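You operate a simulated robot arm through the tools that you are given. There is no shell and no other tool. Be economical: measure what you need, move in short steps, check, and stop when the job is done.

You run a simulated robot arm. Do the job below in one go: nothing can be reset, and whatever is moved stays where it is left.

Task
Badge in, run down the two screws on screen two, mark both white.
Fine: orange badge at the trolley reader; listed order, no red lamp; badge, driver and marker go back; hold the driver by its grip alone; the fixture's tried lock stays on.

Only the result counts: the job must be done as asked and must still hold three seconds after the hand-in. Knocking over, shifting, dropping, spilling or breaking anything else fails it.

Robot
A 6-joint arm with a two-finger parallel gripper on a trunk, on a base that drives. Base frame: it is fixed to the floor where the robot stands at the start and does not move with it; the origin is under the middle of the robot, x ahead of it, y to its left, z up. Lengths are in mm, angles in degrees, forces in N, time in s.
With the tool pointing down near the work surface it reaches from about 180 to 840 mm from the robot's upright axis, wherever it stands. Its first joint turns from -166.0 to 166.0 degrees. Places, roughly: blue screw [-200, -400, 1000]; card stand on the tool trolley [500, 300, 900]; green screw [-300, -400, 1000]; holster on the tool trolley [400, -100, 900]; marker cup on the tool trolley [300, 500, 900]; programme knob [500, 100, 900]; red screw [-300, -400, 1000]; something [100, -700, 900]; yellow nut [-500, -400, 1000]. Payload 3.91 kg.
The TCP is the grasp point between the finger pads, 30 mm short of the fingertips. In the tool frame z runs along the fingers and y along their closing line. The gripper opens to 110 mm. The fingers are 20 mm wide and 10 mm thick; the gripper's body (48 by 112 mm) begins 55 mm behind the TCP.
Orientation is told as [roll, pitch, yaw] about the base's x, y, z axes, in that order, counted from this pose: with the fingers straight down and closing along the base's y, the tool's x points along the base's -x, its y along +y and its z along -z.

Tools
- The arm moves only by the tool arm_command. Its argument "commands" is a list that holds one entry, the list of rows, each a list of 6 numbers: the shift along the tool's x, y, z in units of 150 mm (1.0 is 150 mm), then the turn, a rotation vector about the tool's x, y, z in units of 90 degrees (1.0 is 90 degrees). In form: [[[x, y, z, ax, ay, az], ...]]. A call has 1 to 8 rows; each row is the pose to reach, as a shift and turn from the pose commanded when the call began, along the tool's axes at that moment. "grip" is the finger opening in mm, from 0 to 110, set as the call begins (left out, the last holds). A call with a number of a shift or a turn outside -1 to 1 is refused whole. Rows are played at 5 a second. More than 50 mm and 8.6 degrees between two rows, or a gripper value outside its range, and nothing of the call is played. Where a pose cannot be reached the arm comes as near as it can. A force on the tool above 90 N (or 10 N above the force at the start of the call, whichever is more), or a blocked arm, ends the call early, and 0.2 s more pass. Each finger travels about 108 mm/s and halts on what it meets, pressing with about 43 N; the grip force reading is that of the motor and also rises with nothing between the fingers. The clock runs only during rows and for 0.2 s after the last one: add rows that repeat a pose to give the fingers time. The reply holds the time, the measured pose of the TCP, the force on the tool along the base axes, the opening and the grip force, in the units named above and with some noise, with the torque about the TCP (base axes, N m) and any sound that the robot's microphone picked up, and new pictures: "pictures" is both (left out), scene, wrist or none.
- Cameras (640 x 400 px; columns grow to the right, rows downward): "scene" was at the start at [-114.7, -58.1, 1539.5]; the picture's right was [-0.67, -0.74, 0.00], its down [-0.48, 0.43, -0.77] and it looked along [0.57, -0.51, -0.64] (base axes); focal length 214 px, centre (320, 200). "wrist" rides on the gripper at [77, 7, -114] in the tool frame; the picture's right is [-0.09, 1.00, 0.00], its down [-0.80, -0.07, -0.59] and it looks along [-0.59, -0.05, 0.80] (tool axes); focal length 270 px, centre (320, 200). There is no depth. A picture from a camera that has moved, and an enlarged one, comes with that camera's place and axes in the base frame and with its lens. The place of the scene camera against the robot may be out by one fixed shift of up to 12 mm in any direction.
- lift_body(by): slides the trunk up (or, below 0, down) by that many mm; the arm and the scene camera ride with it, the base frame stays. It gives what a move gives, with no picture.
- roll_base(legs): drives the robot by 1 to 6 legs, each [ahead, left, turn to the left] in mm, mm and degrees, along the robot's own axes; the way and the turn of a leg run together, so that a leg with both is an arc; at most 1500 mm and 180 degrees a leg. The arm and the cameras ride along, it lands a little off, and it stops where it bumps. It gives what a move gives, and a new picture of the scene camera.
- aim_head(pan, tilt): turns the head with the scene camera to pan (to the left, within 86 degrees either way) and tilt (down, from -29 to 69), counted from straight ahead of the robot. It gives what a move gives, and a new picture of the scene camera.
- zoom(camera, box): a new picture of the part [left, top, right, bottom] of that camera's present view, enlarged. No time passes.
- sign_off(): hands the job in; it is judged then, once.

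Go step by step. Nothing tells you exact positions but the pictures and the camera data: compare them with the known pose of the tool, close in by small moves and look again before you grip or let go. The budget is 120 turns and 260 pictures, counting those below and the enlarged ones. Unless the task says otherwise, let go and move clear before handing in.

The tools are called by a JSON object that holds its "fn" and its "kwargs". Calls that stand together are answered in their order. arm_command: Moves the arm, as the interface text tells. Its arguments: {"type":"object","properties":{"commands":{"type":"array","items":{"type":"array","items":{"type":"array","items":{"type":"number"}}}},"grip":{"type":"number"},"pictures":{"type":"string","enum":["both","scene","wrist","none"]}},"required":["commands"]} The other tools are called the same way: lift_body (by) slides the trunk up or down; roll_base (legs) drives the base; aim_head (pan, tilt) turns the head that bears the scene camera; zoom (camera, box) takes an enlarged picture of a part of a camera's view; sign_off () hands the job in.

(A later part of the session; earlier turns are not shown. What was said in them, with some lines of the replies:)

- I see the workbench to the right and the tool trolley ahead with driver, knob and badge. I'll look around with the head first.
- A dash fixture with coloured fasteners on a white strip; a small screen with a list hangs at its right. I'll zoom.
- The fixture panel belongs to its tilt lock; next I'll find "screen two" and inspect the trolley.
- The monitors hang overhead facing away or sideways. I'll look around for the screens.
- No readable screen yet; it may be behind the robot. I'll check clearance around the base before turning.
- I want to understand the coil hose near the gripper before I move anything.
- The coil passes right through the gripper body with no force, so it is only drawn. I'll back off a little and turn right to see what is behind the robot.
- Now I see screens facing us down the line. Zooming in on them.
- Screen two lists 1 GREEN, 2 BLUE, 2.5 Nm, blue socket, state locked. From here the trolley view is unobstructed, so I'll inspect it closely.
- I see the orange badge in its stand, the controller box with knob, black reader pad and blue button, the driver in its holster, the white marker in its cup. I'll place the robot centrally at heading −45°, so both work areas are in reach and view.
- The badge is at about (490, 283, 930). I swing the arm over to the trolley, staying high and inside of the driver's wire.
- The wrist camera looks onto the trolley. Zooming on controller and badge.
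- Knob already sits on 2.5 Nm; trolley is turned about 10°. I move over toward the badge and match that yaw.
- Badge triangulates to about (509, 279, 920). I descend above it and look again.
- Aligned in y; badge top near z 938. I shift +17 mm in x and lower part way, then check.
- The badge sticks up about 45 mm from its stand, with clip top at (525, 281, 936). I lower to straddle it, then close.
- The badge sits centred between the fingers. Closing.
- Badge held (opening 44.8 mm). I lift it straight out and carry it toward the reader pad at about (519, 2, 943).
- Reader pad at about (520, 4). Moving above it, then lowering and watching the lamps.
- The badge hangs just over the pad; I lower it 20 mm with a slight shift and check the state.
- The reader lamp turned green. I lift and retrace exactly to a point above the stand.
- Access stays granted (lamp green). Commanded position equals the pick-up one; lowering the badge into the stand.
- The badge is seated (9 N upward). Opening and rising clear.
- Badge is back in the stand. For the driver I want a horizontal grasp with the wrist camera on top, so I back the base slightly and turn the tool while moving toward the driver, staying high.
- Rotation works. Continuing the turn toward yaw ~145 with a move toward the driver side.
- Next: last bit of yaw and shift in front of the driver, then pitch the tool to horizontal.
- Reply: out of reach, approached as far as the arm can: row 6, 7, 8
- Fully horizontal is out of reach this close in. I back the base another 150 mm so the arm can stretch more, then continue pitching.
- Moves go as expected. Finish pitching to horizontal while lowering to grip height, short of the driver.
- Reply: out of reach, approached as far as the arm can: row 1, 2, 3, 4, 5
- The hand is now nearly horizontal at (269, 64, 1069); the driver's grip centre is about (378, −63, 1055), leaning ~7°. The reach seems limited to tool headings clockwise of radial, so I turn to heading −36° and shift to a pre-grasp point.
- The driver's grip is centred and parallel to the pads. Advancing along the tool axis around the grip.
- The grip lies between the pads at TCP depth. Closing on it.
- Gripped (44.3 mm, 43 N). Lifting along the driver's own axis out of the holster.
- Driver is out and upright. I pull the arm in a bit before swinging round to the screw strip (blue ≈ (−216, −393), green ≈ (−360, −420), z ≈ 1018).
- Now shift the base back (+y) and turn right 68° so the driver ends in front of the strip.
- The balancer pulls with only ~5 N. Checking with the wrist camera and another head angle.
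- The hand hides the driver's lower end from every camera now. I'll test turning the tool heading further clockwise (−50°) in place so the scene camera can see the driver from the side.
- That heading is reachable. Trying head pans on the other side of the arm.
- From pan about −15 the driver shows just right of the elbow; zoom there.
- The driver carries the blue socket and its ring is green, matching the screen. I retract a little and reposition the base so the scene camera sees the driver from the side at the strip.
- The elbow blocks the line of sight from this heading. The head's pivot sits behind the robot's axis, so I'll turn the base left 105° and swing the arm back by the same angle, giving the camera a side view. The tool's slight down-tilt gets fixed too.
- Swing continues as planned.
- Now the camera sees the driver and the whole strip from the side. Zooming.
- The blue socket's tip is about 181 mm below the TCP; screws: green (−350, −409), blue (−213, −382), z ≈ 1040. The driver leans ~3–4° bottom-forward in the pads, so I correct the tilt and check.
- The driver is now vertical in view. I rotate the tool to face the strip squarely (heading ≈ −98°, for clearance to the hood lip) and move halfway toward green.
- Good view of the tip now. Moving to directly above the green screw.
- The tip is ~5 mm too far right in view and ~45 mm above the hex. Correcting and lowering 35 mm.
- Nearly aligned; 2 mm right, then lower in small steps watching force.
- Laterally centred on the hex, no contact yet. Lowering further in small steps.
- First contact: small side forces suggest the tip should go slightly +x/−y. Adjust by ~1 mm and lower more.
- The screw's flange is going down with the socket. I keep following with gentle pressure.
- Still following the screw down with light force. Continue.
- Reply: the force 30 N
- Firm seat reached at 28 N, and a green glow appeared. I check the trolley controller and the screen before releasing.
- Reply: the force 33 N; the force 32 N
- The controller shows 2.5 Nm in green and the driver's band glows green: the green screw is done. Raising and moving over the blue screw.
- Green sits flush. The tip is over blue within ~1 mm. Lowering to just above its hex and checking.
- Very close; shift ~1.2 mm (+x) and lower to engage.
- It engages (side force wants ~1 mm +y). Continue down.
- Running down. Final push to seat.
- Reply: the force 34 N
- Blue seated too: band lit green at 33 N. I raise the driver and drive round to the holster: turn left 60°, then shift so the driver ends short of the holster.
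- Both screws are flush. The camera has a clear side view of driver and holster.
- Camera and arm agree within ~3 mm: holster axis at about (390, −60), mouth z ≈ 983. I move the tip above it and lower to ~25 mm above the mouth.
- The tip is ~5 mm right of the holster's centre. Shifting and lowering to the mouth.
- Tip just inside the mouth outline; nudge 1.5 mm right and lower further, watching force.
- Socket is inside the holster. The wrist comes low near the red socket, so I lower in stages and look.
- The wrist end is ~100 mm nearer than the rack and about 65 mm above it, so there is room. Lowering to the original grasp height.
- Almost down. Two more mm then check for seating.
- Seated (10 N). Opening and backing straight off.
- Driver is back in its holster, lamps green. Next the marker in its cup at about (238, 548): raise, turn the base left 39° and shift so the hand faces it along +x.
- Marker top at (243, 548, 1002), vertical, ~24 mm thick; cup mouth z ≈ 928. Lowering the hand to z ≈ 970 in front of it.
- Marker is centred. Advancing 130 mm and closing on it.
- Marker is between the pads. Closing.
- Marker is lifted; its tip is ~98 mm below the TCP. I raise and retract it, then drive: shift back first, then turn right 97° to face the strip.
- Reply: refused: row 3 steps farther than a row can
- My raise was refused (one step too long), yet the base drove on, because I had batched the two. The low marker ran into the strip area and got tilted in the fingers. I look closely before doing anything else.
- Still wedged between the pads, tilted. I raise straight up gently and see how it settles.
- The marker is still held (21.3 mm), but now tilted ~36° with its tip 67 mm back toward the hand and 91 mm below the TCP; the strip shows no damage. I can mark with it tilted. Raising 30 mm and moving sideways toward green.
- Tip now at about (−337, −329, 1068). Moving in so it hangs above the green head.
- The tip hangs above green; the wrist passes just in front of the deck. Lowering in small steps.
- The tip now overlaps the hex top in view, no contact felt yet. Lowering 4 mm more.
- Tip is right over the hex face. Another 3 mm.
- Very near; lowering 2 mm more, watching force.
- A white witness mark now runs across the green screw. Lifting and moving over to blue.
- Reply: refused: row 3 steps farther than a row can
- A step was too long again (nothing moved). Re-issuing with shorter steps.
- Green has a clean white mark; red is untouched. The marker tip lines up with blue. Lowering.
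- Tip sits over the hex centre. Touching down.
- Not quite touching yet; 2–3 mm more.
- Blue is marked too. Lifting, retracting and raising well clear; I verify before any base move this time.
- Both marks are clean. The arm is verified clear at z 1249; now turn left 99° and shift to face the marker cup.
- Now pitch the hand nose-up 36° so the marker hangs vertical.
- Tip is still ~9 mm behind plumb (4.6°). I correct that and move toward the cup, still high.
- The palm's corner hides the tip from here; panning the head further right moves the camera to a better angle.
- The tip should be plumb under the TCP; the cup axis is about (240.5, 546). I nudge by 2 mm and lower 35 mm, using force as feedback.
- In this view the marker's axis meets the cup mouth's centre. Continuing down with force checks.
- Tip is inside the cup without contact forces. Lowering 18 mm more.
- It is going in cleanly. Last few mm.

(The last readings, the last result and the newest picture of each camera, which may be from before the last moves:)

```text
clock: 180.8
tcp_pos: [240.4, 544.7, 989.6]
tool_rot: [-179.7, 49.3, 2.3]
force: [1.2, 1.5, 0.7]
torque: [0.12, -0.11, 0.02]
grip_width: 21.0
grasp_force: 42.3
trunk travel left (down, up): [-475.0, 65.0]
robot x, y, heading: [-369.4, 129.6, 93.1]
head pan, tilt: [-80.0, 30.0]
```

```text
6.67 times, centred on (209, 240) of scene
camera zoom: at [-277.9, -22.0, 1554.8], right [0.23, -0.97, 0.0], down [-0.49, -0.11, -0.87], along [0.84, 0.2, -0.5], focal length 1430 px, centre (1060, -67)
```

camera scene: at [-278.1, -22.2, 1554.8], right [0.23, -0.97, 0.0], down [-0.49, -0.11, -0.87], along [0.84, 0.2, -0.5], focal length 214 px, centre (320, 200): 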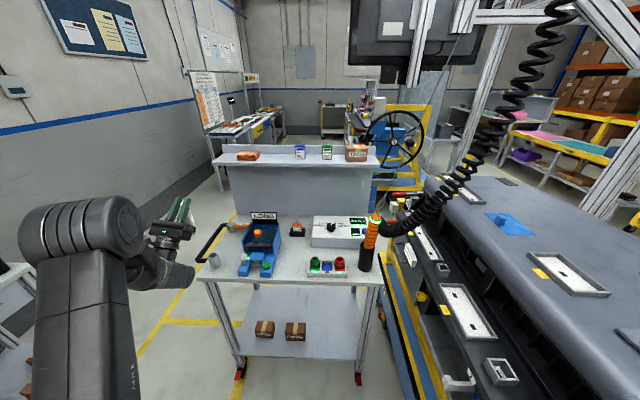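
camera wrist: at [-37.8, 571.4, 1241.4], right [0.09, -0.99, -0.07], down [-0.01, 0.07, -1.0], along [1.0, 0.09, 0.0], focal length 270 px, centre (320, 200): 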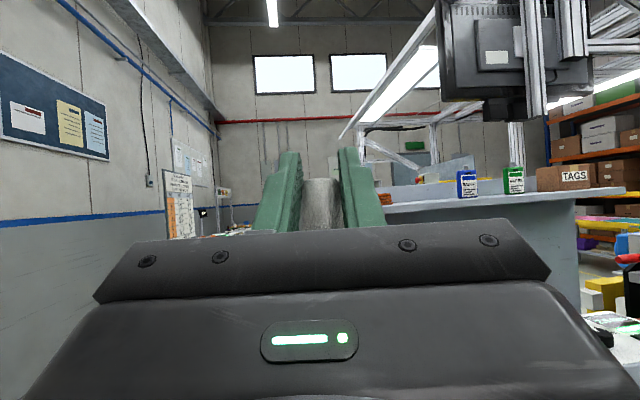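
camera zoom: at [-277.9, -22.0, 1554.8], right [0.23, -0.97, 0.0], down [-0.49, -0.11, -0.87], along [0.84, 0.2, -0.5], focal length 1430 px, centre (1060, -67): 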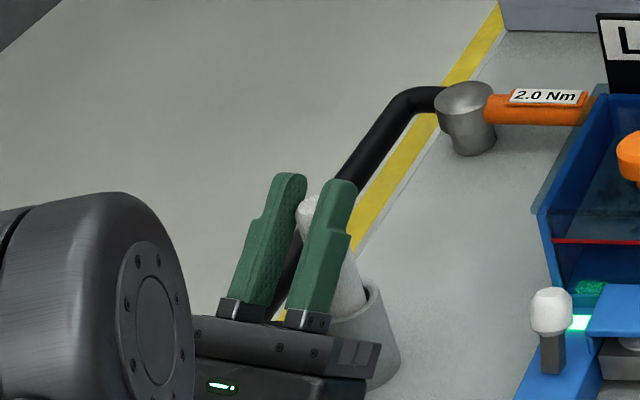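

The marker's top is at its original height (~1003), so it is seated. Opening, then backing off horizontally.

{"fn": "arm_command", "kwargs": {"commands": [[[0, 0, 0, 0, 0, 0], [0, 0, 0, 0, 0, 0], [0, 0, 0, 0, 0, 0], [0.14, 0, -0.16, 0, 0, 0], [0.3, 0, -0.35, 0, 0, 0], [0.46, 0, -0.53, 0, 0, 0], [0.6, 0, -0.7, 0, 0, 0]]], "grip": 65, "pictures": "none"}}

{"fn": "zoom", "kwargs": {"camera": "scene", "box": [150, 200, 246, 280]}}

```text
clock: 182.4
tcp_pos: [132.8, 556.3, 1002.8]
tool_rot: [-179.8, 49.7, 2.3]
force: [-0.8, 0.3, -0.2]
torque: [0.01, 0.05, 0.0]
grip_width: 64.9
grasp_force: 0.1
out of reach, approached as far as the arm can: row 6, 7
trunk travel left (down, up): [-475.0, 65.0]
robot x, y, heading: [-367.7, 127.9, 93.1]
head pan, tilt: [-80.0, 30.0]
```

```text
5.00 times, centred on (198, 240) of scene
camera zoom: at [-279.0, -21.9, 1554.9], right [0.23, -0.97, 0.0], down [-0.49, -0.11, -0.87], along [0.84, 0.2, -0.5], focal length 1072 px, centre (930, 0)
```

zoom: 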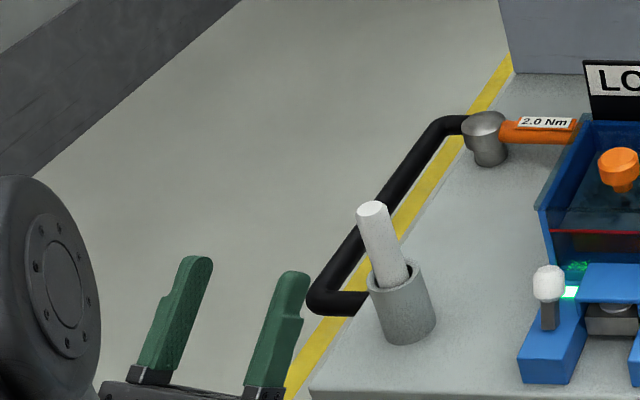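

Marker stands in its cup. Raising the hand clear and checking screen two's state and the trolley.

{"fn": "arm_command", "kwargs": {"commands": [[[0.13, 0, 0.11, 0, 0, 0], [0.27, 0, 0.23, 0, 0, 0], [0.404, 0, 0.348, 0, 0, 0]]], "pictures": "none"}}

{"fn": "zoom", "kwargs": {"camera": "scene", "box": [185, 200, 395, 300]}}

{"fn": "aim_head", "kwargs": {"pan": 86, "tilt": 0}}

{"fn": "zoom", "kwargs": {"camera": "scene", "box": [220, 120, 380, 220]}}

```text
clock: 183.2
tcp_pos: [133.9, 558.4, 1085.7]
tool_rot: [-179.6, 49.3, 2.4]
force: [0.1, 0.1, 0.1]
torque: [0.0, -0.03, 0.04]
grip_width: 64.9
grasp_force: 0.0
trunk travel left (down, up): [-475.0, 65.0]
robot x, y, heading: [-369.6, 126.1, 93.2]
head pan, tilt: [-80.0, 30.0]
```

```text
3.05 times, centred on (290, 250) of scene
camera zoom: at [-278.3, -22.4, 1554.7], right [0.23, -0.97, 0.0], down [-0.49, -0.11, -0.87], along [0.84, 0.2, -0.5], focal length 654 px, centre (411, 48)
```

zoom: 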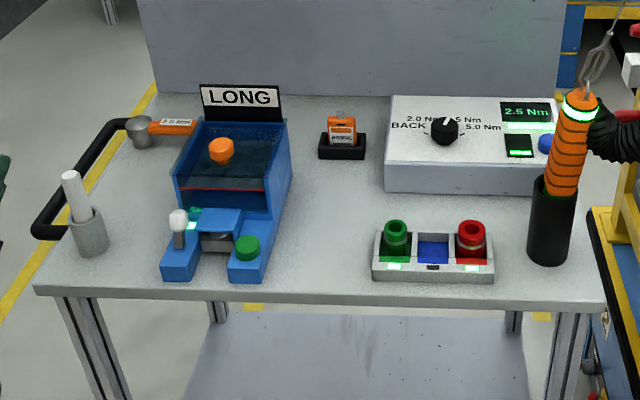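

```text
clock: 185.7
tcp_pos: [133.6, 557.7, 1084.8]
tool_rot: [-179.8, 49.4, 2.4]
force: [0.3, 0.8, 0.0]
torque: [0.01, 0.02, 0.02]
grip_width: 65.1
grasp_force: 0.0
trunk travel left (down, up): [-475.0, 65.0]
robot x, y, heading: [-363.8, 127.7, 93.1]
head pan, tilt: [85.9, 0.0]
camera scene: at [-456.2, -41.3, 1603.2], right [0.02, 1.0, 0.0], down [0.0, 0.0, -1.0], along [-1.0, 0.02, 0.0], focal length 214 px, centre (320, 200)
```

scene: 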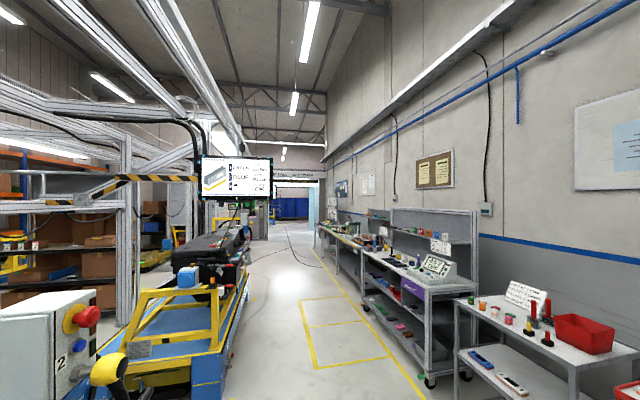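

```text
4.00 times, centred on (300, 170) of scene
camera zoom: at [-456.2, -41.3, 1603.2], right [0.02, 1.0, 0.0], down [0.0, 0.0, -1.0], along [-1.0, 0.02, 0.0], focal length 858 px, centre (400, 320)
```

zoom: 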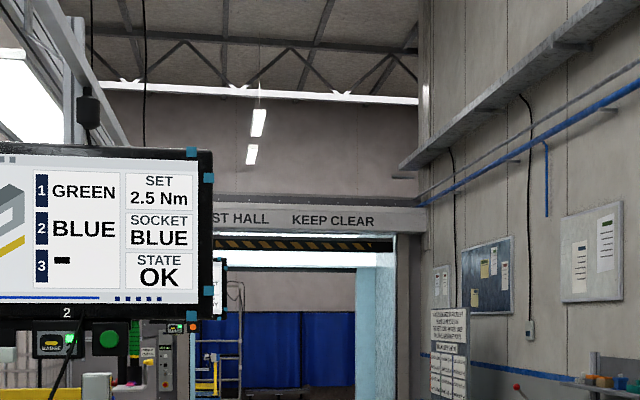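

Screen two now shows state OK. The badge, driver and marker are all back in place, the lamps are green, and the hand is empty and clear, so I'm handing in.

{"fn": "sign_off", "kwargs": {}}

```text
The job is handed in.
```

The job is handed in: green then blue were run down at 2.5 Nm with the blue socket, and both have a white mark. Screen two shows OK, and the badge, driver and marker are back in their places.

There was one mishap. A raise was refused but the base still drove, so the held marker bumped into the fixture at the screw strip and tilted in the gripper. I saw no stray mark or damage there, and a later view showed the lock panel still at 0°. I didn't check that panel again before handing in.
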